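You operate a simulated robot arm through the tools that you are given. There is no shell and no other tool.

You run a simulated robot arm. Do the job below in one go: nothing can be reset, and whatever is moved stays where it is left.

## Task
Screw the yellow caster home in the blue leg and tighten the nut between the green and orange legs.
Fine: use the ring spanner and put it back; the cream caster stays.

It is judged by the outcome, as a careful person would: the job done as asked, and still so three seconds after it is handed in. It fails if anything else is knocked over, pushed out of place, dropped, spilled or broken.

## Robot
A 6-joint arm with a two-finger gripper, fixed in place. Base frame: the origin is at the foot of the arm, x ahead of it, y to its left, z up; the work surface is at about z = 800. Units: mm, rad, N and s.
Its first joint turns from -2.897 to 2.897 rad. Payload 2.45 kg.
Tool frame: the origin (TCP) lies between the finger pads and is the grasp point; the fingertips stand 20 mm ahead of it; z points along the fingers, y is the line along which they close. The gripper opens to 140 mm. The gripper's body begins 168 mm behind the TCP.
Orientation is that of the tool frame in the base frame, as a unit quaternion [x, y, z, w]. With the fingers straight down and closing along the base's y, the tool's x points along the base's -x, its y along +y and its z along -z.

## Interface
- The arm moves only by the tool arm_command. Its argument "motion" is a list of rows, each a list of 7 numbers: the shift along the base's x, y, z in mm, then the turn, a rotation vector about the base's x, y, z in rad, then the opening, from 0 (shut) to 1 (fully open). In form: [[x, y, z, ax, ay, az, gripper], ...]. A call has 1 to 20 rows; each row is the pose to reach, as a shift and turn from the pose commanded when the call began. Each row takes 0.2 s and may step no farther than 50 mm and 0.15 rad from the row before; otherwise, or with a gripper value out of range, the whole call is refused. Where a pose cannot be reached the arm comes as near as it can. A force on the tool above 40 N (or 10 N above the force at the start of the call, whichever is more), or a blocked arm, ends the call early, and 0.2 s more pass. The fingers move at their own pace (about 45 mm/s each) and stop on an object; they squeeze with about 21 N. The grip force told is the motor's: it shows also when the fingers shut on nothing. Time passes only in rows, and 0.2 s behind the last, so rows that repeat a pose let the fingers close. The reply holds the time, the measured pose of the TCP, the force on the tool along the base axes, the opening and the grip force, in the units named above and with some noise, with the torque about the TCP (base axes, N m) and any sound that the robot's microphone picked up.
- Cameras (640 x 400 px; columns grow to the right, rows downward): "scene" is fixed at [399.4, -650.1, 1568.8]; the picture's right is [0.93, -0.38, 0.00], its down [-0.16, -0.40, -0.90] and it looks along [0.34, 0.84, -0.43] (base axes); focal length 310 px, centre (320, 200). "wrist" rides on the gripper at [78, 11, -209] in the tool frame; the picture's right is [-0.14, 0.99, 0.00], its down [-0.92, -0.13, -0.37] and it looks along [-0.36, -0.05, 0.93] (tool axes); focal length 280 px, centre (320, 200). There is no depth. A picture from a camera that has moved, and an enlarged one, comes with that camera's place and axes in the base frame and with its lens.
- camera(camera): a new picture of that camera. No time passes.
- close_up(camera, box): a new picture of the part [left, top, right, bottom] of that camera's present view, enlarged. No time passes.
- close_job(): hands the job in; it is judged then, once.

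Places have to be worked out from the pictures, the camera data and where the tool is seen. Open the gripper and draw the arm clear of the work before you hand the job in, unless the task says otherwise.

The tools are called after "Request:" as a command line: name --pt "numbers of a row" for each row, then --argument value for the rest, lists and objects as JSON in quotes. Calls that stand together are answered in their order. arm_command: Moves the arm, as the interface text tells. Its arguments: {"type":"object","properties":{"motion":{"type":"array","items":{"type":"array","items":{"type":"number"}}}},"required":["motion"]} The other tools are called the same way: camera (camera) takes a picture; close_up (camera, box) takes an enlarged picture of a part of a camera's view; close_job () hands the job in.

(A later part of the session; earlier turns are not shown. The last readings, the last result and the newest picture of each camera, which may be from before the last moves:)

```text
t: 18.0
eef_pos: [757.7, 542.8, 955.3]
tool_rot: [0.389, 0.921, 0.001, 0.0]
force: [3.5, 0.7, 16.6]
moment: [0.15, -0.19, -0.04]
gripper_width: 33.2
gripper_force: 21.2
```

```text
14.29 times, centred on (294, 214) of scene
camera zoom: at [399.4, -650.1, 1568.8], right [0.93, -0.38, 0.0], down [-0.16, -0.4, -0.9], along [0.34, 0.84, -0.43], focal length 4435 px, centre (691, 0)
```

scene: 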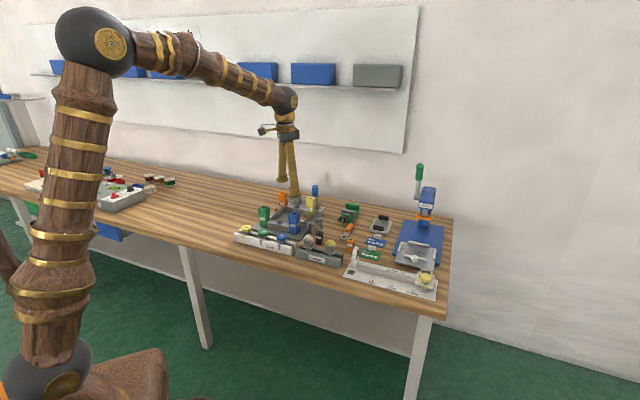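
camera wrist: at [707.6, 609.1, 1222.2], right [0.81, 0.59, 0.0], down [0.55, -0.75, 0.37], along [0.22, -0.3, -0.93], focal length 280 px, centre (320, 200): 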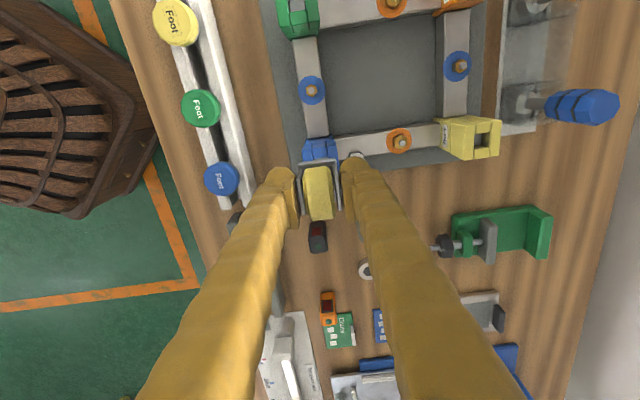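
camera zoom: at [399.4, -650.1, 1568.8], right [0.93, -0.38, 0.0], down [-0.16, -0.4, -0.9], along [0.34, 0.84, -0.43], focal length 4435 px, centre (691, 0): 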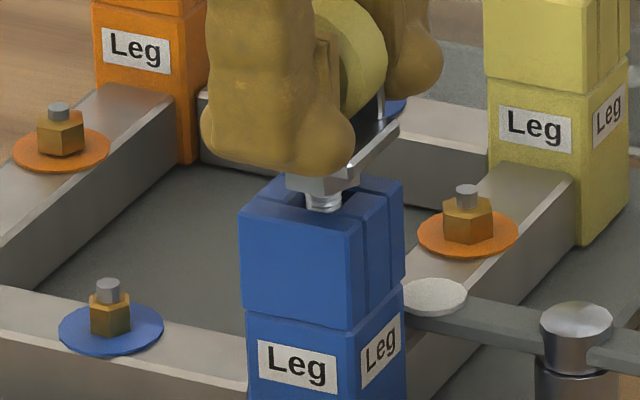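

Contact at about 19 N: the stem tip is on the thread start. I'll turn clockwise (negative about z) with light pressure, lowering slightly.

Request:
arm_command --pt "0 0 0 0 0 -0.15 0.1" --pt "0 0 0 0 0 -0.3 0.1" --pt "0 0 0 0 0 -0.45 0.1" --pt "0 0 0 0 0 -0.6 0.1" --pt "0 0 0 0 0 -0.75 0.1" --pt "0 0 0 0 0 -0.9 0.1" --pt "0 0 0 0 0 -1.05 0.1" --pt "0 0 0 0 0 -1.2 0.1" --pt "0 0 0 0 0 -1.35 0.1" --pt "0 0 0 0 0 -1.5 0.1"

Request:
close_up --camera "scene" --box '[282, 200, 306, 228]'

Request:
camera --camera "wrist"

```text
t: 19.3
eef_pos: [757.6, 542.4, 952.9]
tool_rot: [0.705, 0.709, -0.003, -0.001]
force: [-10.3, -2.3, 5.2]
moment: [0.07, 0.12, 0.05]
gripper_width: 33.1
gripper_force: 20.3
stopped in row 6: the force on the tool passed its limit at 42 N (the readings are from after the stop); the commanded pose is now the measured one
```

```text
14.29 times, centred on (294, 214) of scene
camera zoom: at [399.4, -650.1, 1568.8], right [0.93, -0.38, 0.0], down [-0.16, -0.4, -0.9], along [0.34, 0.84, -0.43], focal length 4435 px, centre (691, 0)
```

zoom: 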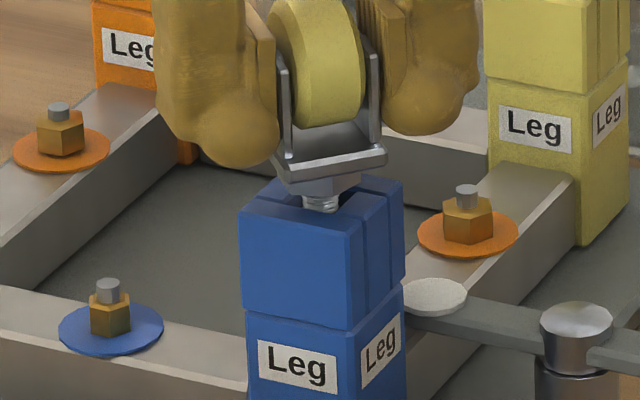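

```text
taken
camera wrist: at [768.5, 621.1, 1162.3], right [0.99, -0.13, 0.0], down [-0.12, -0.92, 0.37], along [-0.05, -0.37, -0.93], focal length 280 px, centre (320, 200)
```

wrist: 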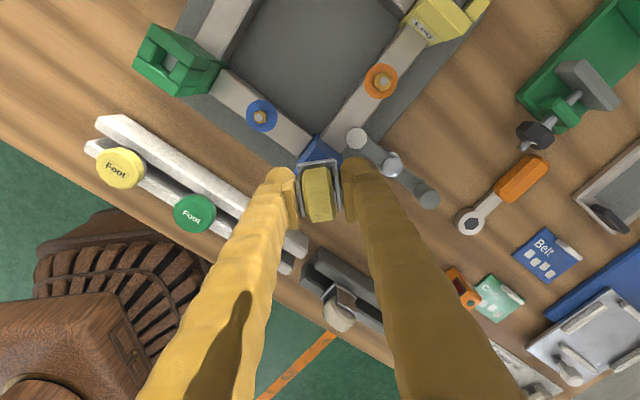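

The rotation reached 0.76 rad, then side load stopped it: the tool is being pushed towards -x. I'll shift a little that way to relieve the load before turning on.

Request:
arm_command --pt "-0.5 0 0 0 0 0 0.1" --pt "-1 -0.2 0 0 0 0 0.1" --pt "-1 -0.2 0 0 0 0 0.1"

```text
t: 20.1
eef_pos: [757.0, 541.4, 954.7]
tool_rot: [0.706, 0.709, -0.002, -0.001]
force: [6.6, 13.9, -8.1]
moment: [0.15, -0.04, -0.04]
gripper_width: 33.2
gripper_force: 20.8
```

Stiffness is roughly 15 N/mm, and the slight downward pull shows the thread has engaged. I'll rebalance with a small shift.

Request:
arm_command --pt "0.4 0.8 -0.4 0 0 0 0.1" --pt "0.4 0.8 -0.4 0 0 0 0.1" --pt "0.4 0.8 -0.4 0 0 0 0.1"

```text
t: 20.9
eef_pos: [756.4, 542.0, 953.7]
tool_rot: [0.705, 0.709, -0.002, -0.002]
force: [0.8, 6.6, 0.3]
moment: [-0.02, -0.01, 0.01]
gripper_width: 32.9
gripper_force: 20.9
```

Nearly balanced. I'll continue clockwise in a short burst and watch how the forces develop.

Request:
arm_command --pt "0 0.4 0 0 0 -0.15 0.1" --pt "0 0.4 -0.1 0 0 -0.3 0.1" --pt "0 0.4 -0.1 0 0 -0.45 0.1" --pt "0 0.4 -0.2 0 0 -0.6 0.1" --pt "0 0.4 -0.2 0 0 -0.6 0.1"

Request:
close_up --camera "scene" --box '[282, 200, 306, 228]'

```text
t: 22.1
eef_pos: [756.8, 542.8, 952.5]
tool_rot: [0.884, 0.468, -0.002, -0.001]
force: [-21.9, -4.6, -2.1]
moment: [-0.05, 0.23, 0.03]
gripper_width: 33.1
gripper_force: 21.6
```

```text
14.29 times, centred on (294, 214) of scene
camera zoom: at [399.4, -650.1, 1568.8], right [0.93, -0.38, 0.0], down [-0.16, -0.4, -0.9], along [0.34, 0.84, -0.43], focal length 4435 px, centre (691, 0)
```

zoom: 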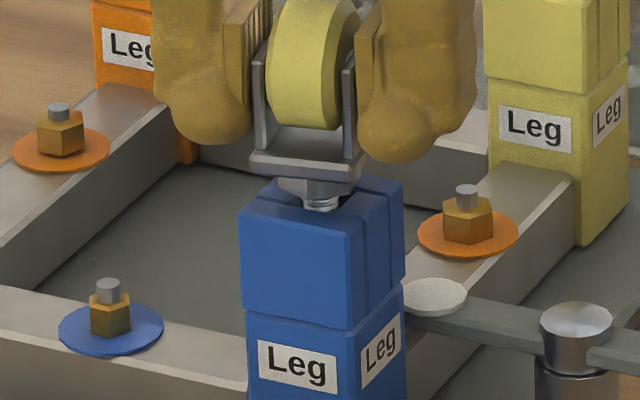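

The side load grows with rotation because the stem axis sits about 2.4 mm off the TCP. I'll rotate about the stem axis by adding a matching translation: relieve the load first, then turn another 0.6 rad.

Request:
arm_command --pt "-0.7 -0.15 0 0 0 0 0.1" --pt "-1.4 -0.3 0 0 0 0 0.1" --pt "-1.75 -0.23 -0.05 0 0 -0.15 0.1" --pt "-2.1 -0.12 -0.1 0 0 -0.3 0.1" --pt "-2.4 0.03 -0.15 0 0 -0.45 0.1" --pt "-2.73 0.23 -0.2 0 0 -0.6 0.1" --pt "-2.73 0.23 -0.2 0 0 -0.6 0.1"

Request:
close_up --camera "scene" --box '[282, 200, 306, 228]'

```text
t: 23.0
eef_pos: [756.1, 542.6, 953.3]
tool_rot: [0.929, 0.369, -0.003, -0.009]
force: [-7.1, 12.8, 0.2]
moment: [-0.2, 0.12, 0.03]
gripper_width: 33.5
gripper_force: 14.2
out of reach, approached as far as the arm can: row 4
stopped in row 4: the force on the tool passed its limit at 52 N (the readings are from after the stop); the commanded pose is now the measured one
```

```text
14.29 times, centred on (294, 214) of scene
camera zoom: at [399.4, -650.1, 1568.8], right [0.93, -0.38, 0.0], down [-0.16, -0.4, -0.9], along [0.34, 0.84, -0.43], focal length 4435 px, centre (691, 0)
```

zoom: 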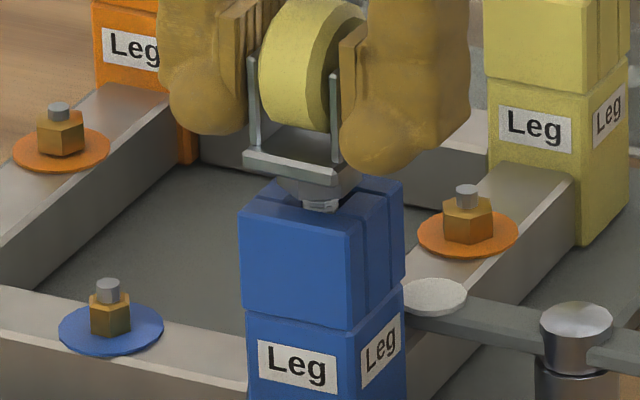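

The wrist joint is at its clockwise limit. The thread is engaged and the caster has dropped about 2–3 mm, so I'll open the gripper, raise it clear, and look before regripping half a turn back.

Request:
arm_command --pt "0 0 0 0 0 0 0.3" --pt "0 0 0 0 0 0 0.5" --pt "0 0 0 0 0 0 0.6" --pt "0 0 15 0 0 0 0.6" --pt "0 0 35 0 0 0 0.6" --pt "0 0 60 0 0 0 0.6" --pt "0 0 60 0 0 0 0.6"

Request:
close_up --camera "scene" --box '[280, 192, 310, 226]'

Request:
camera --camera "wrist"

```text
t: 24.6
eef_pos: [757.1, 540.7, 1011.9]
tool_rot: [0.93, 0.368, -0.002, -0.01]
force: [0.4, 0.6, 0.7]
moment: [0.01, 0.02, -0.05]
gripper_width: 84.0
gripper_force: 0.2
```

```text
11.76 times, centred on (295, 209) of scene
camera zoom: at [399.4, -650.1, 1568.8], right [0.93, -0.38, 0.0], down [-0.16, -0.4, -0.9], along [0.34, 0.84, -0.43], focal length 3652 px, centre (614, 94)
```

zoom: 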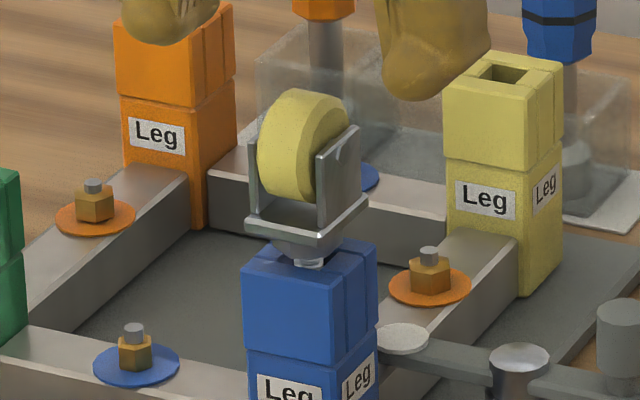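

```text
taken
camera wrist: at [823.1, 584.1, 1221.2], right [0.58, -0.82, -0.02], down [-0.75, -0.54, 0.37], along [-0.31, -0.2, -0.93], focal length 280 px, centre (320, 200)
```

wrist: 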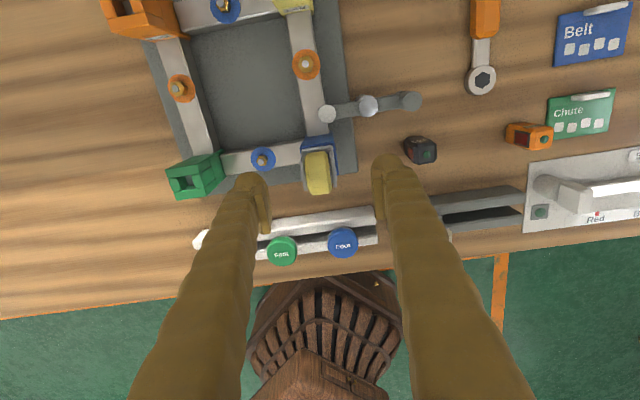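

The caster stands upright in the thread on its own. The tool picked up about 0.02 rad of tilt at the joint limit; I'll level it, raise it a little, then turn back counter-clockwise by about half a turn.

Request:
arm_command --pt "0 0 5 -0.017 -0.011 0.1 0.7" --pt "0 0 5 -0.017 -0.011 0.14 0.7"

Request:
arm_command --pt "0 0 0 0 0 0.15 0.7" --pt "0 0 0 0 0 0.3 0.7" --pt "0 0 0 0 0 0.45 0.7" --pt "0 0 0 0 0 0.6 0.7" --pt "0 0 0 0 0 0.75 0.7" --pt "0 0 0 0 0 0.9 0.7" --pt "0 0 0 0 0 1.05 0.7" --pt "0 0 0 0 0 1.2 0.7" --pt "0 0 0 0 0 1.35 0.7" --pt "0 0 0 0 0 1.5 0.7" --pt "0 0 0 0 0 1.65 0.7" --pt "0 0 0 0 0 1.8 0.7" --pt "0 0 0 0 0 1.95 0.7" --pt "0 0 0 0 0 2.1 0.7" --pt "0 0 0 0 0 2.25 0.7" --pt "0 0 0 0 0 2.4 0.7" --pt "0 0 0 0 0 2.55 0.7" --pt "0 0 0 0 0 2.7 0.7" --pt "0 0 0 0 0 2.85 0.7" --pt "0 0 0 0 0 3.0 0.7"

Request:
camera --camera "wrist"

Request:
close_up --camera "wrist" --box '[285, 140, 355, 210]'

```text
t: 25.2
eef_pos: [755.5, 541.7, 1017.2]
tool_rot: [0.901, 0.433, -0.001, 0.002]
force: [-0.8, -0.3, 0.9]
moment: [-0.01, 0.01, 0.03]
gripper_width: 98.1
gripper_force: 0.1
```

```text
t: 29.4
eef_pos: [756.3, 542.1, 1017.1]
tool_rot: [-0.369, 0.93, 0.001, 0.001]
force: [-0.3, 0.0, 0.5]
moment: [-0.02, 0.01, 0.0]
gripper_width: 97.9
gripper_force: 0.1
```

```text
taken
camera wrist: at [692.0, 495.7, 1226.7], right [-0.58, 0.82, 0.0], down [0.76, 0.54, 0.37], along [0.3, 0.22, -0.93], focal length 280 px, centre (320, 200)
```

wrist: 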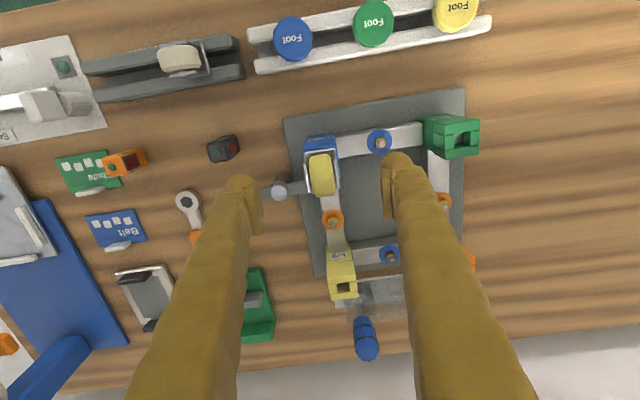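

```text
5.71 times, centred on (320, 175) of wrist
camera zoom: at [692.0, 495.7, 1226.7], right [-0.58, 0.82, 0.0], down [0.76, 0.54, 0.37], along [0.3, 0.22, -0.93], focal length 1602 px, centre (320, 343)
```

zoom: 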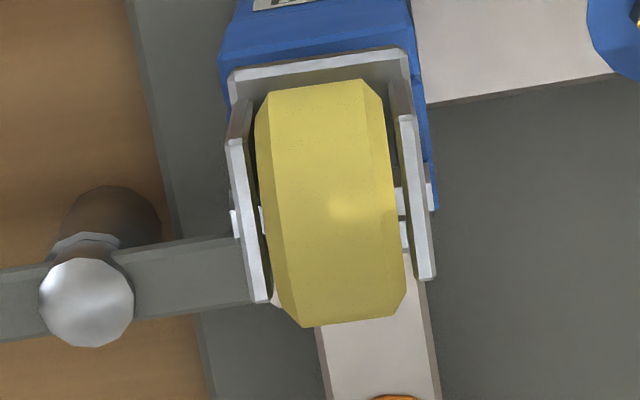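

The fork is well aligned with the fingers and its centre is (+1.9, +3.8) from the TCP. I'll shift, descend 63 mm and grip.

Request:
arm_command --pt "1.9 3.8 0 0 0 0 0.6" --pt "1.9 3.8 -25 0 0 0 0.6" --pt "1.9 3.8 -50 0 0 0 0.6" --pt "1.9 3.8 -63 0 0 0 0.6" --pt "1.9 3.8 -63 0 0 0 0.4" --pt "1.9 3.8 -63 0 0 0 0.3" --pt "1.9 3.8 -63 0 0 0 0.1" --pt "1.9 3.8 -63 0 0 0 0.1" --pt "1.9 3.8 -63 0 0 0 0.1" --pt "1.9 3.8 -63 0 0 0 0.1"

Request:
close_up --camera "wrist" --box '[285, 150, 355, 220]'

Request:
close_up --camera "scene" --box '[280, 192, 310, 226]'

```text
t: 31.6
eef_pos: [757.5, 545.7, 954.2]
tool_rot: [-0.367, 0.93, 0.0, 0.001]
force: [-7.1, 10.1, -1.5]
moment: [0.12, 0.07, -0.02]
gripper_width: 32.7
gripper_force: 21.1
```

```text
5.71 times, centred on (320, 185) of wrist
camera zoom: at [693.2, 499.3, 1163.3], right [-0.58, 0.82, 0.0], down [0.76, 0.54, 0.37], along [0.3, 0.21, -0.93], focal length 1602 px, centre (320, 286)
```

zoom: 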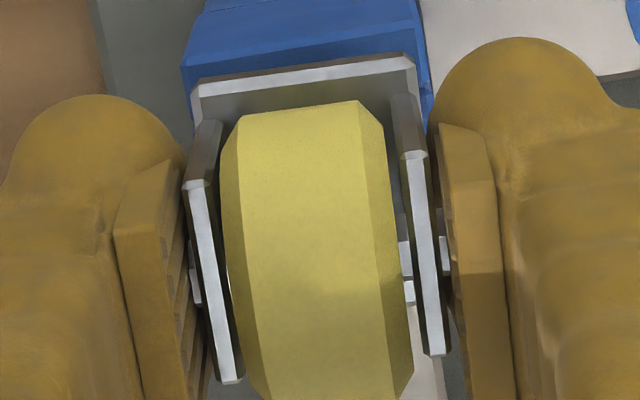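

```text
11.76 times, centred on (295, 209) of scene
camera zoom: at [399.4, -650.1, 1568.8], right [0.93, -0.38, 0.0], down [-0.16, -0.4, -0.9], along [0.34, 0.84, -0.43], focal length 3652 px, centre (614, 94)
```

zoom: 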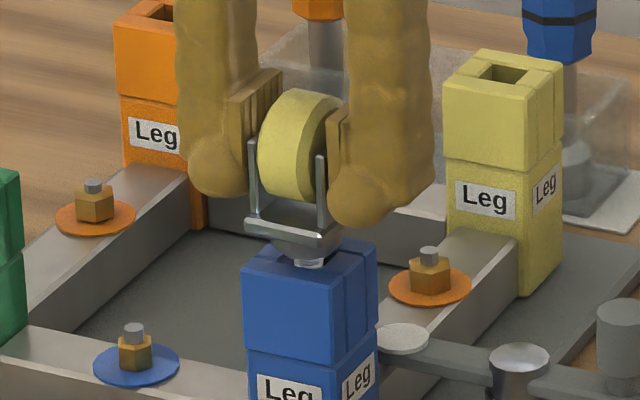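

Gripped; the force shows the tool about 0.8 mm off along the closing axis. I'll relieve it, then turn 0.45 rad clockwise with a small descent and read the forces.

Request:
arm_command --pt "-0.45 0.65 0 0 0 0 0.1" --pt "-0.45 0.65 0 0 0 0 0.1"

Request:
arm_command --pt "0 0 0 0 0 -0.1 0.1" --pt "0 0 -0.1 0 0 -0.2 0.1" --pt "0 0 -0.15 0 0 -0.3 0.1" --pt "0 0 -0.2 0 0 -0.4 0.1" --pt "0 0 -0.2 0 0 -0.4 0.1"

```text
t: 32.2
eef_pos: [757.5, 545.9, 955.4]
tool_rot: [-0.367, 0.93, 0.0, 0.001]
force: [-0.4, 1.7, -5.7]
moment: [-0.02, -0.06, 0.02]
gripper_width: 33.1
gripper_force: 21.0
```

```text
t: 33.4
eef_pos: [758.1, 544.5, 953.8]
tool_rot: [-0.174, 0.985, 0.001, 0.0]
force: [-5.1, -19.3, -7.3]
moment: [-0.22, 0.21, 0.01]
gripper_width: 33.1
gripper_force: 19.9
```

The thread pulls down about 0.75 mm/rad. The sideways load again fits a rotation-centre offset, so I'll relieve it and turn 0.4 rad further with compensation.

Request:
arm_command --pt "-0.2 -0.7 -0.2 0 0 0 0.1" --pt "-0.34 -1.29 -0.35 0 0 0 0.1" --pt "-0.34 -1.29 -0.35 0 0 0 0.1"

Request:
arm_command --pt "-0.15 -0.33 -0.08 0 0 -0.1 0.1" --pt "-0.35 -0.63 -0.15 0 0 -0.2 0.1" --pt "-0.58 -0.91 -0.22 0 0 -0.3 0.1" --pt "-0.83 -1.16 -0.3 0 0 -0.4 0.1" --pt "-0.83 -1.16 -0.3 0 0 -0.4 0.1"

```text
t: 34.2
eef_pos: [758.5, 545.0, 954.7]
tool_rot: [-0.176, 0.984, 0.001, 0.002]
force: [5.5, -9.8, -0.9]
moment: [-0.08, 0.07, 0.01]
gripper_width: 33.0
gripper_force: 20.6
```

```text
t: 35.4
eef_pos: [756.7, 544.3, 953.0]
tool_rot: [0.024, 1.0, 0.001, 0.003]
force: [16.5, 8.8, 1.9]
moment: [0.14, -0.2, 0.03]
gripper_width: 32.8
gripper_force: 21.2
```

The side load is now the opposite sign, so I overcompensated. I'll simply use force feedback: correct by about F/12 each time and turn in modest increments.

Request:
arm_command --pt "0.7 0.4 0 0 0 0 0.1" --pt "1.4 0.75 0 0 0 -0.1 0.1" --pt "1.4 0.75 -0.1 0 0 -0.2 0.1" --pt "1.4 0.75 -0.15 0 0 -0.3 0.1" --pt "1.4 0.75 -0.15 0 0 -0.3 0.1"

Request:
close_up --camera "scene" --box '[280, 192, 310, 226]'

```text
t: 36.6
eef_pos: [756.2, 544.2, 953.3]
tool_rot: [0.173, 0.985, 0.0, 0.001]
force: [-12.1, 1.1, 6.6]
moment: [0.08, 0.44, -0.02]
gripper_width: 32.8
gripper_force: 21.3
```

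```text
11.76 times, centred on (295, 209) of scene
camera zoom: at [399.4, -650.1, 1568.8], right [0.93, -0.38, 0.0], down [-0.16, -0.4, -0.9], along [0.34, 0.84, -0.43], focal length 3652 px, centre (614, 94)
```

zoom: 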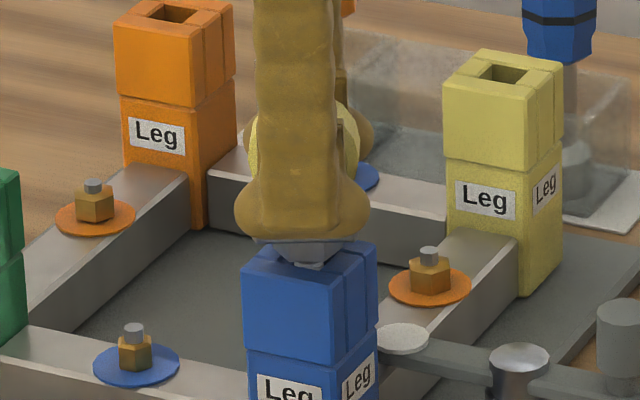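

Progress is good, with the loads manageable. Continuing with force feedback, another 0.4 rad.

Request:
arm_command --pt "-0.5 0.1 0.1 0 0 0 0.1" --pt "-0.9 0.1 0.1 0 0 -0.1 0.1" --pt "-1.1 0.1 0 0 0 -0.2 0.1" --pt "-1.3 0.1 0 0 0 -0.3 0.1" --pt "-1.5 0.1 -0.1 0 0 -0.4 0.1" --pt "-1.5 0.1 -0.1 0 0 -0.4 0.1"

Request:
close_up --camera "wrist" --box '[285, 150, 355, 220]'

```text
t: 38.0
eef_pos: [756.2, 543.8, 952.9]
tool_rot: [0.366, 0.931, 0.001, 0.002]
force: [14.0, -2.7, -8.1]
moment: [-0.17, -0.3, 0.02]
gripper_width: 32.9
gripper_force: 20.9
```

```text
5.71 times, centred on (320, 185) of wrist
camera zoom: at [706.4, 606.0, 1161.8], right [0.78, 0.63, 0.0], down [0.59, -0.72, 0.37], along [0.24, -0.29, -0.93], focal length 1602 px, centre (320, 286)
```

zoom: 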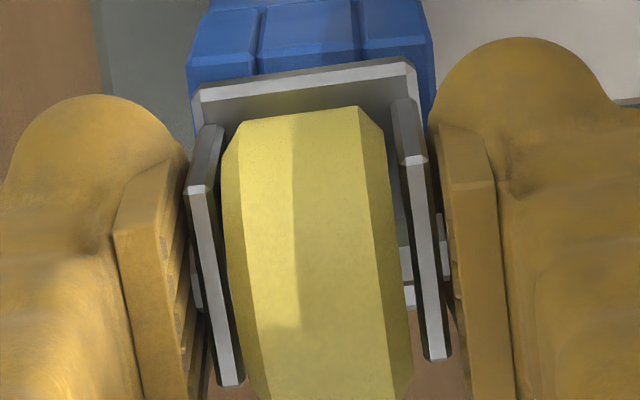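

The balance analysis now shows the offset is small; the load was mostly my shift. I'll recentre and turn 0.45 rad more, following the thread down.

Request:
arm_command --pt "0.9 -0.15 -0.35 0 0 0 0.1" --pt "0.9 -0.15 -0.4 0 0 -0.15 0.1" --pt "0.9 -0.15 -0.5 0 0 -0.3 0.1" --pt "0.9 -0.15 -0.6 0 0 -0.45 0.1" --pt "0.9 -0.15 -0.6 0 0 -0.45 0.1"

Request:
close_up --camera "scene" --box '[280, 192, 310, 226]'

```text
t: 39.2
eef_pos: [757.1, 545.0, 951.5]
tool_rot: [0.565, 0.825, 0.0, 0.001]
force: [-13.2, -9.1, -0.7]
moment: [-0.07, 0.2, -0.02]
gripper_width: 32.9
gripper_force: 21.5
```

```text
11.76 times, centred on (295, 209) of scene
camera zoom: at [399.4, -650.1, 1568.8], right [0.93, -0.38, 0.0], down [-0.16, -0.4, -0.9], along [0.34, 0.84, -0.43], focal length 3652 px, centre (614, 94)
```

zoom: 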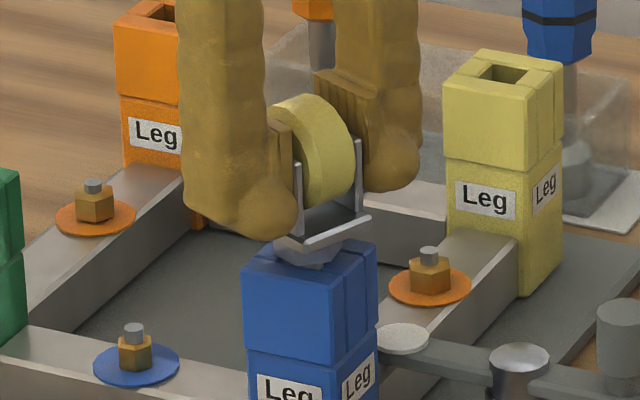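

The collar is nearly down on the leg. I'll recentre and continue turning.

Request:
arm_command --pt "-0.9 -0.6 0 0 0 0 0.1" --pt "-0.9 -0.6 -0.1 0 0 -0.15 0.1" --pt "-0.9 -0.6 -0.2 0 0 -0.3 0.1" --pt "-0.9 -0.6 -0.3 0 0 -0.45 0.1" --pt "-0.9 -0.6 -0.3 0 0 -0.45 0.1"

Request:
close_up --camera "scene" --box '[286, 204, 302, 222]'

```text
t: 40.4
eef_pos: [756.4, 542.9, 951.8]
tool_rot: [0.734, 0.679, 0.0, 0.001]
force: [6.6, 7.0, -11.9]
moment: [0.17, 0.01, 0.0]
gripper_width: 32.9
gripper_force: 20.5
```

```text
16.00 times, centred on (294, 213) of scene
camera zoom: at [399.4, -650.1, 1568.8], right [0.93, -0.38, 0.0], down [-0.16, -0.4, -0.9], along [0.34, 0.84, -0.43], focal length 4967 px, centre (736, -8)
```

zoom: 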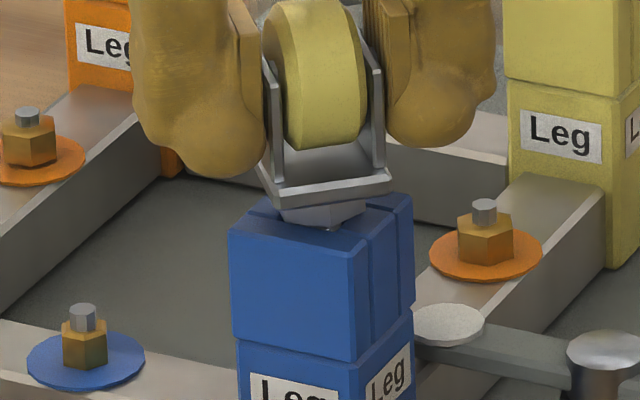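

A small gap remains. I'll recentre, follow the pull down, and turn 0.6 rad, which is close to the joint limit.

Request:
arm_command --pt "0.4 0.45 -0.6 0 0 0 0.1" --pt "0.4 0.45 -0.7 0 0 -0.15 0.1" --pt "0.4 0.45 -0.8 0 0 -0.3 0.1" --pt "0.4 0.45 -0.9 0 0 -0.45 0.1" --pt "0.4 0.45 -1.0 0 0 -0.6 0.1" --pt "0.4 0.45 -1.0 0 0 -0.6 0.1"

Request:
close_up --camera "scene" --box '[286, 204, 302, 222]'

```text
t: 41.8
eef_pos: [756.4, 544.6, 951.8]
tool_rot: [0.902, 0.432, -0.001, 0.002]
force: [-7.9, 5.6, -0.2]
moment: [0.1, 0.09, 0.0]
gripper_width: 32.8
gripper_force: 20.9
```

```text
16.00 times, centred on (294, 213) of scene
camera zoom: at [399.4, -650.1, 1568.8], right [0.93, -0.38, 0.0], down [-0.16, -0.4, -0.9], along [0.34, 0.84, -0.43], focal length 4967 px, centre (736, -8)
```

zoom: 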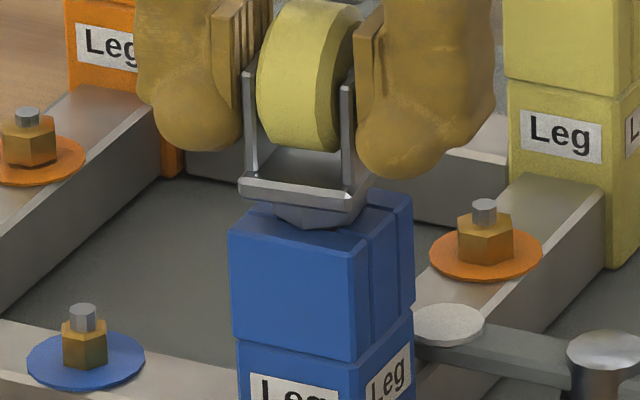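

The gap is almost gone but there is no tightening torque yet. I'll release, raise, and turn back half a turn for another stroke.

Request:
arm_command --pt "-0.5 0.4 0 0 0 0 0.1" --pt "-0.5 0.4 0 0 0 0 0.3" --pt "-0.5 0.4 0 0 0 0 0.5" --pt "-0.5 0.4 0 0 0 0 0.6" --pt "-0.5 0.4 20 0 0 0 0.7" --pt "-0.5 0.4 45 0 0 0 0.7" --pt "-0.5 0.4 64 0 0 0.14 0.7"

Request:
arm_command --pt "0 0 0 0 0 0.15 0.7" --pt "0 0 0 0 0 0.3 0.7" --pt "0 0 0 0 0 0.45 0.7" --pt "0 0 0 0 0 0.6 0.7" --pt "0 0 0 0 0 0.75 0.7" --pt "0 0 0 0 0 0.9 0.7" --pt "0 0 0 0 0 1.05 0.7" --pt "0 0 0 0 0 1.2 0.7" --pt "0 0 0 0 0 1.35 0.7" --pt "0 0 0 0 0 1.5 0.7" --pt "0 0 0 0 0 1.65 0.7" --pt "0 0 0 0 0 1.8 0.7" --pt "0 0 0 0 0 1.95 0.7" --pt "0 0 0 0 0 2.1 0.7" --pt "0 0 0 0 0 2.25 0.7" --pt "0 0 0 0 0 2.4 0.7" --pt "0 0 0 0 0 2.55 0.7" --pt "0 0 0 0 0 2.7 0.7" --pt "0 0 0 0 0 2.85 0.7" --pt "0 0 0 0 0 3.0 0.7"

Request:
close_up --camera "wrist" --box '[285, 140, 355, 210]'

Request:
close_up --camera "scene" --box '[286, 198, 302, 222]'

```text
t: 43.4
eef_pos: [756.9, 544.6, 1014.1]
tool_rot: [0.869, 0.494, -0.001, 0.002]
force: [0.4, 0.6, 0.2]
moment: [0.0, 0.01, 0.03]
gripper_width: 98.0
gripper_force: 0.0
```

```text
t: 47.6
eef_pos: [755.8, 545.1, 1015.8]
tool_rot: [-0.433, 0.901, 0.001, 0.001]
force: [0.7, 0.6, 0.0]
moment: [-0.03, 0.0, -0.04]
gripper_width: 97.7
gripper_force: 0.0
```

```text
5.71 times, centred on (320, 175) of wrist
camera zoom: at [699.0, 490.8, 1224.6], right [-0.69, 0.73, 0.0], down [0.68, 0.64, 0.37], along [0.27, 0.26, -0.93], focal length 1602 px, centre (320, 343)
```

zoom: 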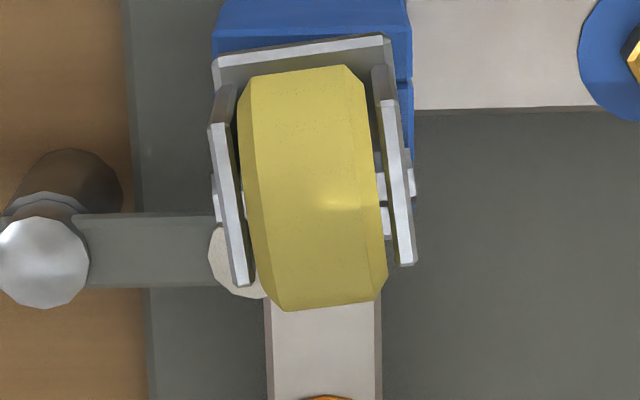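

```text
16.00 times, centred on (294, 210) of scene
camera zoom: at [399.4, -650.1, 1568.8], right [0.93, -0.38, 0.0], down [-0.16, -0.4, -0.9], along [0.34, 0.84, -0.43], focal length 4967 px, centre (736, 40)
```

zoom: 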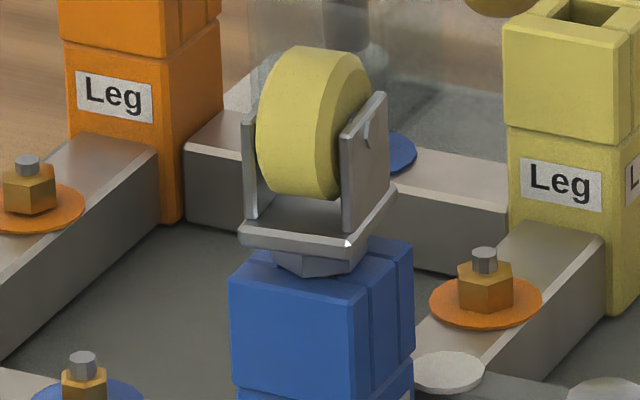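

Fork centre is (+2.2, -0.2) from the TCP. I'll descend, grip again, and read the forces.

Request:
arm_command --pt "2.2 -0.2 0 0 0 0 0.6" --pt "2.2 -0.2 -25 0 0 0 0.6" --pt "2.2 -0.2 -50 0 0 0 0.6" --pt "2.2 -0.2 -64 0 0 0 0.6" --pt "2.2 -0.2 -64 0 0 0 0.4" --pt "2.2 -0.2 -64 0 0 0 0.3" --pt "2.2 -0.2 -64 0 0 0 0.1" --pt "2.2 -0.2 -64 0 0 0 0.1" --pt "2.2 -0.2 -64 0 0 0 0.1" --pt "2.2 -0.2 -64 0 0 0 0.1"

```text
t: 49.8
eef_pos: [759.1, 545.9, 951.1]
tool_rot: [-0.432, 0.902, 0.001, 0.0]
force: [-22.1, 17.1, -0.4]
moment: [0.27, 0.25, -0.11]
gripper_width: 33.1
gripper_force: 20.7
```

The load is along the closing axis only. I'll shift (-1.4, +1.1) to relieve it, then turn 0.45 rad.

Request:
arm_command --pt "-0.7 0.55 0 0 0 0 0.1" --pt "-1.4 1.1 0 0 0 0 0.1" --pt "-1.4 1.1 0 0 0 0 0.1"

Request:
arm_command --pt "0 0 0 0 0 -0.15 0.1" --pt "0 0 -0.1 0 0 -0.3 0.1" --pt "0 0 -0.2 0 0 -0.45 0.1" --pt "0 0 -0.2 0 0 -0.45 0.1"

```text
t: 50.6
eef_pos: [758.4, 547.5, 950.3]
tool_rot: [-0.432, 0.902, 0.0, 0.001]
force: [-3.2, 16.8, -9.4]
moment: [0.16, -0.03, -0.04]
gripper_width: 33.0
gripper_force: 21.3
```

```text
t: 51.6
eef_pos: [756.8, 544.4, 951.5]
tool_rot: [-0.219, 0.976, 0.001, 0.002]
force: [19.6, -8.4, 6.1]
moment: [-0.16, -0.23, 0.05]
gripper_width: 33.1
gripper_force: 20.7
```

Side load flipped again from positioning scatter, still safe. Correct and continue turning.

Request:
arm_command --pt "0.6 -0.3 0 0 0 0 0.1" --pt "1.2 -0.55 0 0 0 -0.15 0.1" --pt "1.2 -0.55 0 0 0 -0.3 0.1" --pt "1.2 -0.55 -0.1 0 0 -0.45 0.1" --pt "1.2 -0.55 -0.1 0 0 -0.45 0.1"

Request:
close_up --camera "scene" --box '[286, 204, 302, 222]'

```text
t: 52.8
eef_pos: [757.9, 544.3, 950.9]
tool_rot: [0.004, 1.0, 0.0, 0.0]
force: [12.1, -9.6, -7.4]
moment: [-0.04, -0.27, 0.01]
gripper_width: 33.0
gripper_force: 21.0
```

```text
16.00 times, centred on (294, 213) of scene
camera zoom: at [399.4, -650.1, 1568.8], right [0.93, -0.38, 0.0], down [-0.16, -0.4, -0.9], along [0.34, 0.84, -0.43], focal length 4967 px, centre (736, -8)
```

zoom: 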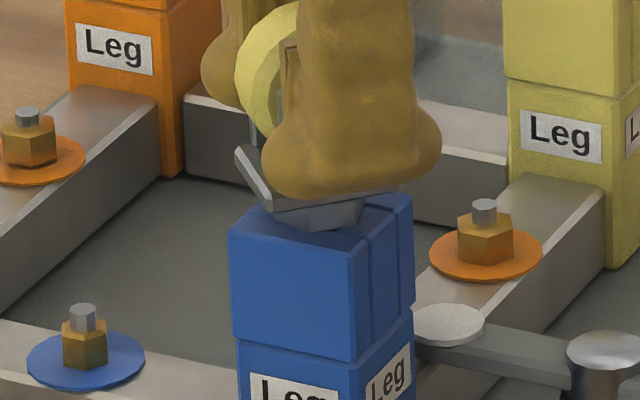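

Still turning freely with slight downward pull. Continue.

Request:
arm_command --pt "0.8 -0.6 -0.3 0 0 0 0.1" --pt "0.8 -0.6 -0.3 0 0 -0.15 0.1" --pt "0.8 -0.6 -0.35 0 0 -0.3 0.1" --pt "0.8 -0.6 -0.4 0 0 -0.45 0.1" --pt "0.8 -0.6 -0.4 0 0 -0.45 0.1"

Request:
close_up --camera "scene" --box '[286, 204, 302, 222]'

```text
t: 54.0
eef_pos: [757.9, 543.9, 950.4]
tool_rot: [0.227, 0.974, 0.001, 0.001]
force: [-24.3, -17.3, -1.5]
moment: [-0.13, 0.35, 0.12]
gripper_width: 33.2
gripper_force: 21.0
```

```text
16.00 times, centred on (294, 213) of scene
camera zoom: at [399.4, -650.1, 1568.8], right [0.93, -0.38, 0.0], down [-0.16, -0.4, -0.9], along [0.34, 0.84, -0.43], focal length 4967 px, centre (736, -8)
```

zoom: 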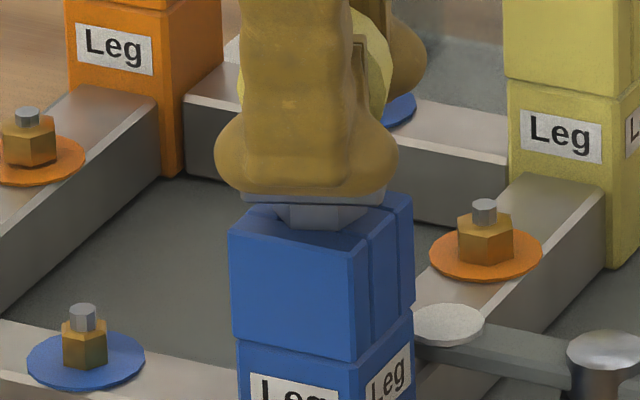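

A small torque about z appears (0.12 N·m). I'll correct the side load and keep turning while watching the torque.

Request:
arm_command --pt "-0.8 -0.6 0 0 0 0 0.1" --pt "-1.5 -1.1 0 0 0 0 0.1" --pt "-1.5 -1.1 0 0 0 0 0.1"

Request:
arm_command --pt "0 0 0 0 0 -0.15 0.1" --pt "0 0 0 0 0 -0.3 0.1" --pt "0 0 0 0 0 -0.3 0.1"

Request:
close_up --camera "scene" --box '[286, 204, 302, 222]'

Request:
close_up --camera "wrist" --box '[285, 150, 355, 220]'

```text
t: 54.8
eef_pos: [758.1, 543.9, 952.0]
tool_rot: [0.227, 0.974, 0.001, 0.002]
force: [-6.0, 2.2, -0.9]
moment: [0.12, 0.03, 0.06]
gripper_width: 33.0
gripper_force: 21.0
```

```text
t: 55.6
eef_pos: [759.1, 542.5, 952.0]
tool_rot: [0.369, 0.929, 0.0, 0.002]
force: [6.2, 13.9, -2.7]
moment: [0.07, -0.12, 0.05]
gripper_width: 33.2
gripper_force: 21.1
```

```text
16.00 times, centred on (294, 213) of scene
camera zoom: at [399.4, -650.1, 1568.8], right [0.93, -0.38, 0.0], down [-0.16, -0.4, -0.9], along [0.34, 0.84, -0.43], focal length 4967 px, centre (736, -8)
```

zoom: 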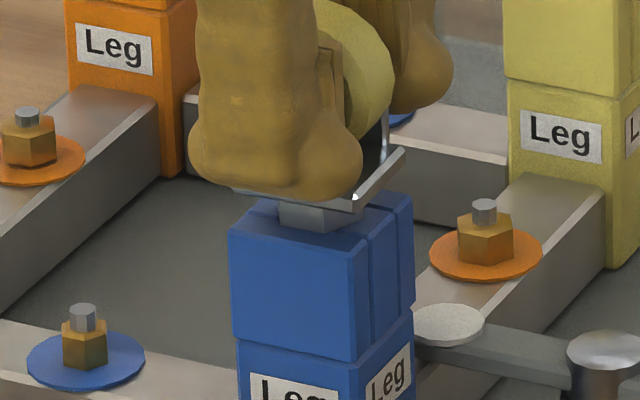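

```text
5.71 times, centred on (320, 185) of wrist
camera zoom: at [708.3, 604.8, 1160.2], right [0.78, 0.62, 0.0], down [0.58, -0.73, 0.37], along [0.23, -0.29, -0.93], focal length 1602 px, centre (320, 286)
```

zoom: 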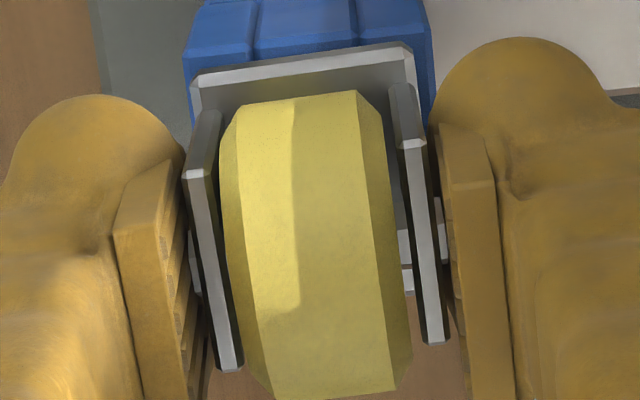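

The fork still follows the fingers. Continue with correction.

Request:
arm_command --pt "0.4 0.8 0 0 0 0 0.1" --pt "0.4 0.8 0 0 0 -0.15 0.1" --pt "0.4 0.8 0 0 0 -0.3 0.1" --pt "0.4 0.8 0 0 0 -0.45 0.1" --pt "0.4 0.8 0 0 0 -0.45 0.1"

```text
t: 56.8
eef_pos: [756.2, 543.9, 950.5]
tool_rot: [0.568, 0.823, -0.001, 0.001]
force: [-15.1, -21.6, 5.1]
moment: [-0.32, 0.18, 0.12]
gripper_width: 33.4
gripper_force: 20.7
```

Torque is building slightly (0.12 N·m). Correct and continue.

Request:
arm_command --pt "-0.6 -0.8 0 0 0 0 0.1" --pt "-1.0 -1.4 0 0 0 0 0.1" --pt "-1.0 -1.4 0 0 0 -0.15 0.1" --pt "-1.0 -1.4 0 0 0 -0.3 0.1" --pt "-1.0 -1.4 0 0 0 -0.3 0.1"

Request:
close_up --camera "scene" --box '[286, 204, 302, 222]'

Request:
close_up --camera "wrist" --box '[285, 150, 355, 220]'

```text
t: 58.0
eef_pos: [757.2, 543.5, 950.3]
tool_rot: [0.685, 0.729, 0.0, 0.001]
force: [3.2, 13.9, 0.3]
moment: [0.42, -0.01, 0.03]
gripper_width: 33.0
gripper_force: 21.2
```

```text
16.00 times, centred on (294, 213) of scene
camera zoom: at [399.4, -650.1, 1568.8], right [0.93, -0.38, 0.0], down [-0.16, -0.4, -0.9], along [0.34, 0.84, -0.43], focal length 4967 px, centre (736, -8)
```

zoom: 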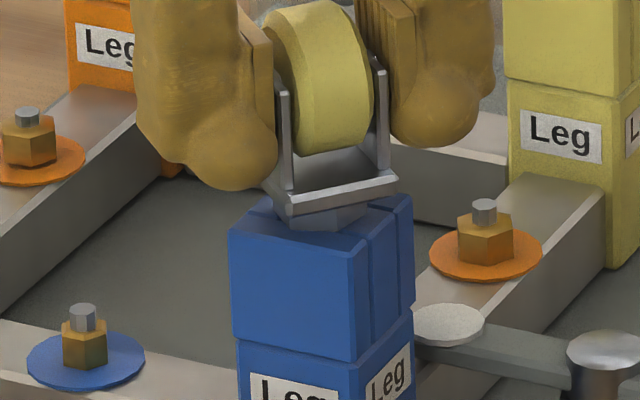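

```text
5.71 times, centred on (320, 185) of wrist
camera zoom: at [762.4, 622.4, 1159.7], right [1.0, -0.08, 0.0], down [-0.07, -0.93, 0.37], along [-0.03, -0.37, -0.93], focal length 1602 px, centre (320, 286)
```

zoom: 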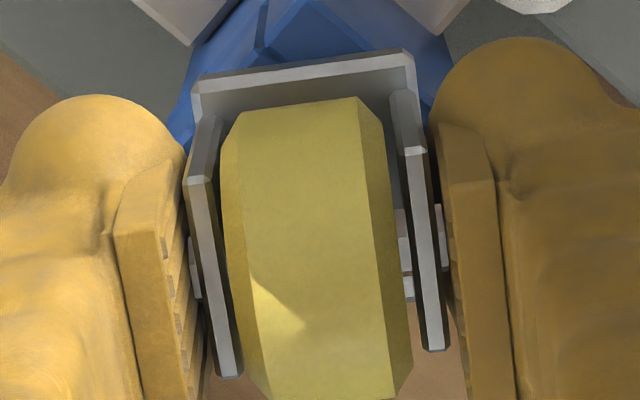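

Request:
close_up --camera "scene" --box '[290, 210, 300, 217]'

```text
16.00 times, centred on (295, 214) of scene
camera zoom: at [399.4, -650.1, 1568.8], right [0.93, -0.38, 0.0], down [-0.16, -0.4, -0.9], along [0.34, 0.84, -0.43], focal length 4967 px, centre (720, -16)
```

zoom: 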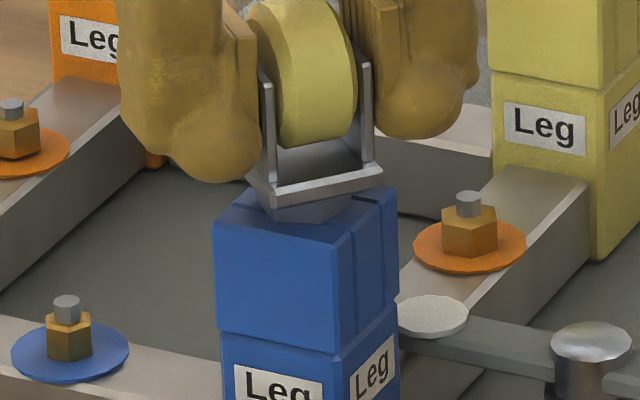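

The collar looks flush or nearly so. I'll keep turning to feel for the stop.

Request:
arm_command --pt "0.2 0.8 0 0 0 0 0.1" --pt "0.2 0.8 0 0 0 -0.15 0.1" --pt "0.2 0.8 0 0 0 -0.3 0.1" --pt "0.2 0.8 0 0 0 -0.4 0.1" --pt "0.2 0.8 0 0 0 -0.4 0.1"

Request:
close_up --camera "wrist" --box '[285, 150, 355, 220]'

Request:
close_up --camera "scene" --box '[286, 204, 302, 222]'

```text
t: 59.2
eef_pos: [757.5, 542.8, 950.6]
tool_rot: [0.816, 0.578, -0.001, 0.001]
force: [-11.5, 6.9, 2.2]
moment: [0.13, 0.17, -0.02]
gripper_width: 33.1
gripper_force: 20.8
```

```text
5.71 times, centred on (320, 185) of wrist
camera zoom: at [792.8, 614.1, 1159.5], right [0.89, -0.46, 0.0], down [-0.43, -0.83, 0.37], along [-0.17, -0.33, -0.93], focal length 1602 px, centre (320, 286)
```

zoom: 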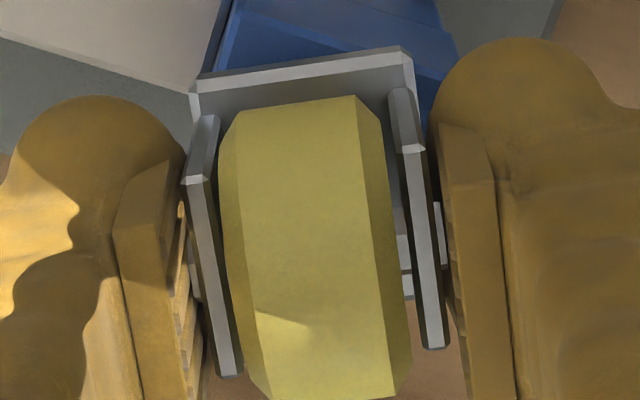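

```text
16.00 times, centred on (294, 213) of scene
camera zoom: at [399.4, -650.1, 1568.8], right [0.93, -0.38, 0.0], down [-0.16, -0.4, -0.9], along [0.34, 0.84, -0.43], focal length 4967 px, centre (736, -8)
```

zoom: 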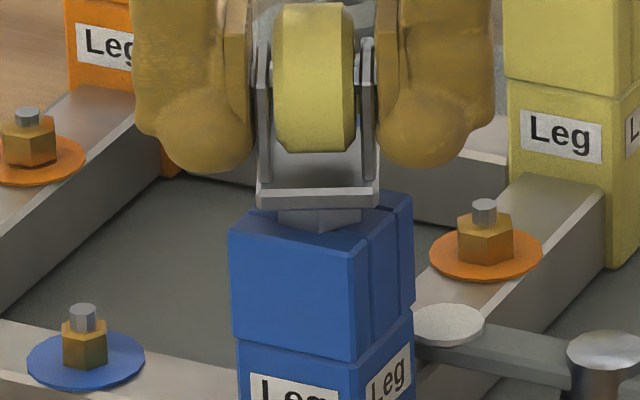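

It is still turning freely, so not home yet. I'll finish this stroke, then release and turn back half a turn.

Request:
arm_command --pt "-0.6 0.4 0 0 0 0 0.1" --pt "-0.6 0.4 -0.1 0 0 -0.12 0.1" --pt "-0.6 0.4 -0.1 0 0 -0.24 0.1" --pt "-0.6 0.4 -0.1 0 0 -0.24 0.1"

Request:
arm_command --pt "0 0 0 0 0 0 0.3" --pt "0 0 0 0 0 0 0.5" --pt "0 0 0 0 0 0 0.6" --pt "0 0 20 0 0 0 0.7" --pt "0 0 45 0 0 0 0.7" --pt "0 0 64 0 0 0.14 0.7"

Request:
arm_command --pt "0 0 0 0 0 0.15 0.7" --pt "0 0 0 0 0 0.3 0.7" --pt "0 0 0 0 0 0.45 0.7" --pt "0 0 0 0 0 0.6 0.7" --pt "0 0 0 0 0 0.75 0.7" --pt "0 0 0 0 0 0.9 0.7" --pt "0 0 0 0 0 1.05 0.7" --pt "0 0 0 0 0 1.2 0.7" --pt "0 0 0 0 0 1.35 0.7" --pt "0 0 0 0 0 1.5 0.7" --pt "0 0 0 0 0 1.65 0.7" --pt "0 0 0 0 0 1.8 0.7" --pt "0 0 0 0 0 1.95 0.7" --pt "0 0 0 0 0 2.1 0.7" --pt "0 0 0 0 0 2.25 0.7" --pt "0 0 0 0 0 2.4 0.7" --pt "0 0 0 0 0 2.55 0.7" --pt "0 0 0 0 0 2.7 0.7" --pt "0 0 0 0 0 2.85 0.7" --pt "0 0 0 0 0 3.0 0.7"

Request:
close_up --camera "wrist" --box '[285, 140, 355, 210]'

Request:
close_up --camera "scene" --box '[286, 198, 302, 222]'

```text
t: 60.2
eef_pos: [755.1, 542.1, 951.3]
tool_rot: [0.879, 0.476, -0.001, 0.002]
force: [-8.3, -7.9, -4.8]
moment: [-0.3, 0.15, 0.05]
gripper_width: 33.1
gripper_force: 21.0
```

```text
t: 61.6
eef_pos: [756.1, 543.9, 1015.9]
tool_rot: [0.843, 0.538, -0.002, 0.002]
force: [-0.3, 0.5, 0.3]
moment: [-0.02, 0.01, -0.01]
gripper_width: 97.8
gripper_force: 0.0
```

```text
t: 65.8
eef_pos: [757.1, 543.4, 1015.8]
tool_rot: [-0.477, 0.879, 0.001, 0.0]
force: [0.7, 0.2, 0.4]
moment: [-0.01, 0.0, 0.03]
gripper_width: 97.8
gripper_force: 0.1
```

```text
5.71 times, centred on (320, 175) of wrist
camera zoom: at [706.5, 483.6, 1223.6], right [-0.76, 0.65, 0.0], down [0.61, 0.7, 0.37], along [0.24, 0.28, -0.93], focal length 1602 px, centre (320, 343)
```

zoom: 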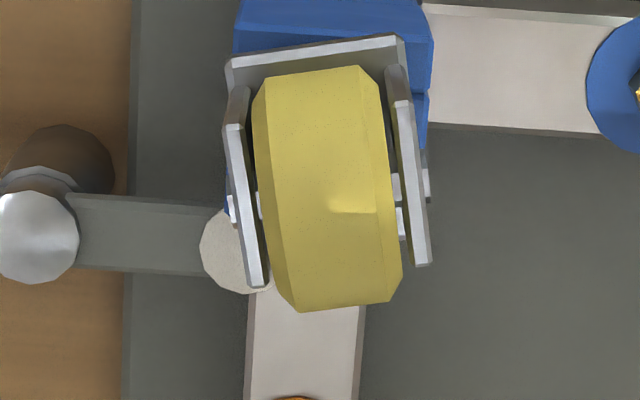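

```text
16.00 times, centred on (294, 210) of scene
camera zoom: at [399.4, -650.1, 1568.8], right [0.93, -0.38, 0.0], down [-0.16, -0.4, -0.9], along [0.34, 0.84, -0.43], focal length 4967 px, centre (736, 40)
```

zoom: 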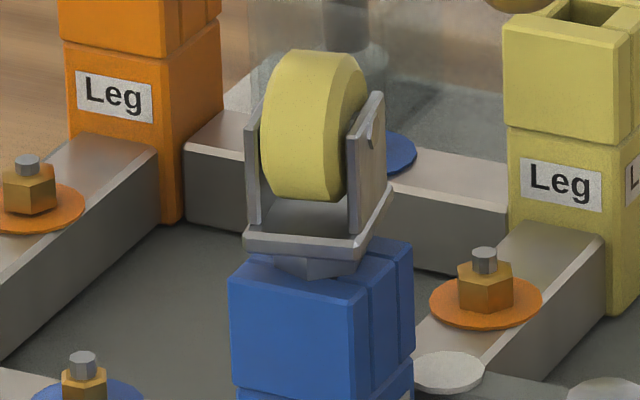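

It has descended about another 1.2 mm over that half turn. I'll regrip with a small yaw trim and continue.

Request:
arm_command --pt "-0.9 2.4 0 0 0 0.03 0.6" --pt "-0.9 2.4 -25 0 0 0.03 0.6" --pt "-0.9 2.4 -50 0 0 0.03 0.6" --pt "-0.9 2.4 -65 0 0 0.03 0.6" --pt "-0.9 2.4 -65 0 0 0.03 0.4" --pt "-0.9 2.4 -65 0 0 0.03 0.3" --pt "-0.9 2.4 -65 0 0 0.03 0.1" --pt "-0.9 2.4 -65 0 0 0.03 0.1" --pt "-0.9 2.4 -65 0 0 0.03 0.1" --pt "-0.9 2.4 -65 0 0 0.03 0.1"

```text
t: 68.0
eef_pos: [756.4, 544.4, 949.1]
tool_rot: [-0.49, 0.872, 0.0, 0.002]
force: [27.2, -8.4, -2.5]
moment: [-0.01, -0.29, -0.04]
gripper_width: 33.1
gripper_force: 21.4
```

Relieve the side load, then turn.

Request:
arm_command --pt "0.8 -0.3 0 0 0 0 0.1" --pt "1.6 -0.5 0 0 0 0 0.1" --pt "1.6 -0.5 0 0 0 -0.15 0.1" --pt "1.6 -0.5 -0.1 0 0 -0.3 0.1" --pt "1.6 -0.5 -0.1 0 0 -0.3 0.1"

```text
t: 69.2
eef_pos: [756.6, 544.7, 949.4]
tool_rot: [-0.353, 0.936, 0.001, 0.0]
force: [9.5, -28.8, 8.5]
moment: [-0.33, -0.04, 0.14]
gripper_width: 33.3
gripper_force: 20.8
```

Request:
arm_command --pt "0.3 -0.9 0.1 0 0 0 0.1" --pt "0.5 -1.6 0.2 0 0 0 0.1" --pt "0.5 -1.6 0.2 0 0 -0.15 0.1" --pt "0.5 -1.6 0.2 0 0 -0.3 0.1" --pt "0.5 -1.6 0.2 0 0 -0.4 0.1" --pt "0.5 -1.6 0.2 0 0 -0.4 0.1"

Request:
close_up --camera "wrist" --box '[285, 150, 355, 220]'

```text
t: 70.6
eef_pos: [757.6, 544.5, 948.7]
tool_rot: [-0.16, 0.987, 0.001, 0.001]
force: [0.4, -1.2, -7.1]
moment: [0.07, -0.12, -0.01]
gripper_width: 33.0
gripper_force: 21.7
```

```text
5.71 times, centred on (320, 185) of wrist
camera zoom: at [680.0, 530.4, 1158.0], right [-0.18, 0.98, 0.0], down [0.91, 0.17, 0.37], along [0.36, 0.07, -0.93], focal length 1602 px, centre (320, 286)
```

zoom: 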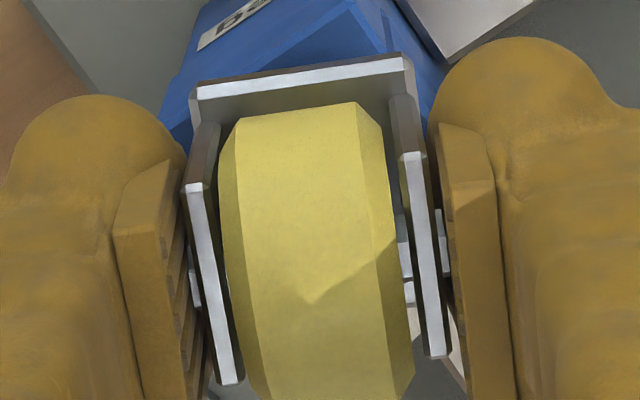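

The loads are small and the thread is still pulling down. Continue turning.

Request:
arm_command --pt "0 0 -0.3 0 0 -0.15 0.1" --pt "0 0 -0.3 0 0 -0.3 0.1" --pt "0 0 -0.4 0 0 -0.45 0.1" --pt "0 0 -0.4 0 0 -0.45 0.1"

```text
t: 71.6
eef_pos: [757.8, 544.8, 949.9]
tool_rot: [0.064, 0.998, 0.0, 0.001]
force: [-11.4, -6.4, -10.1]
moment: [-0.06, 0.18, 0.02]
gripper_width: 32.8
gripper_force: 21.3
```

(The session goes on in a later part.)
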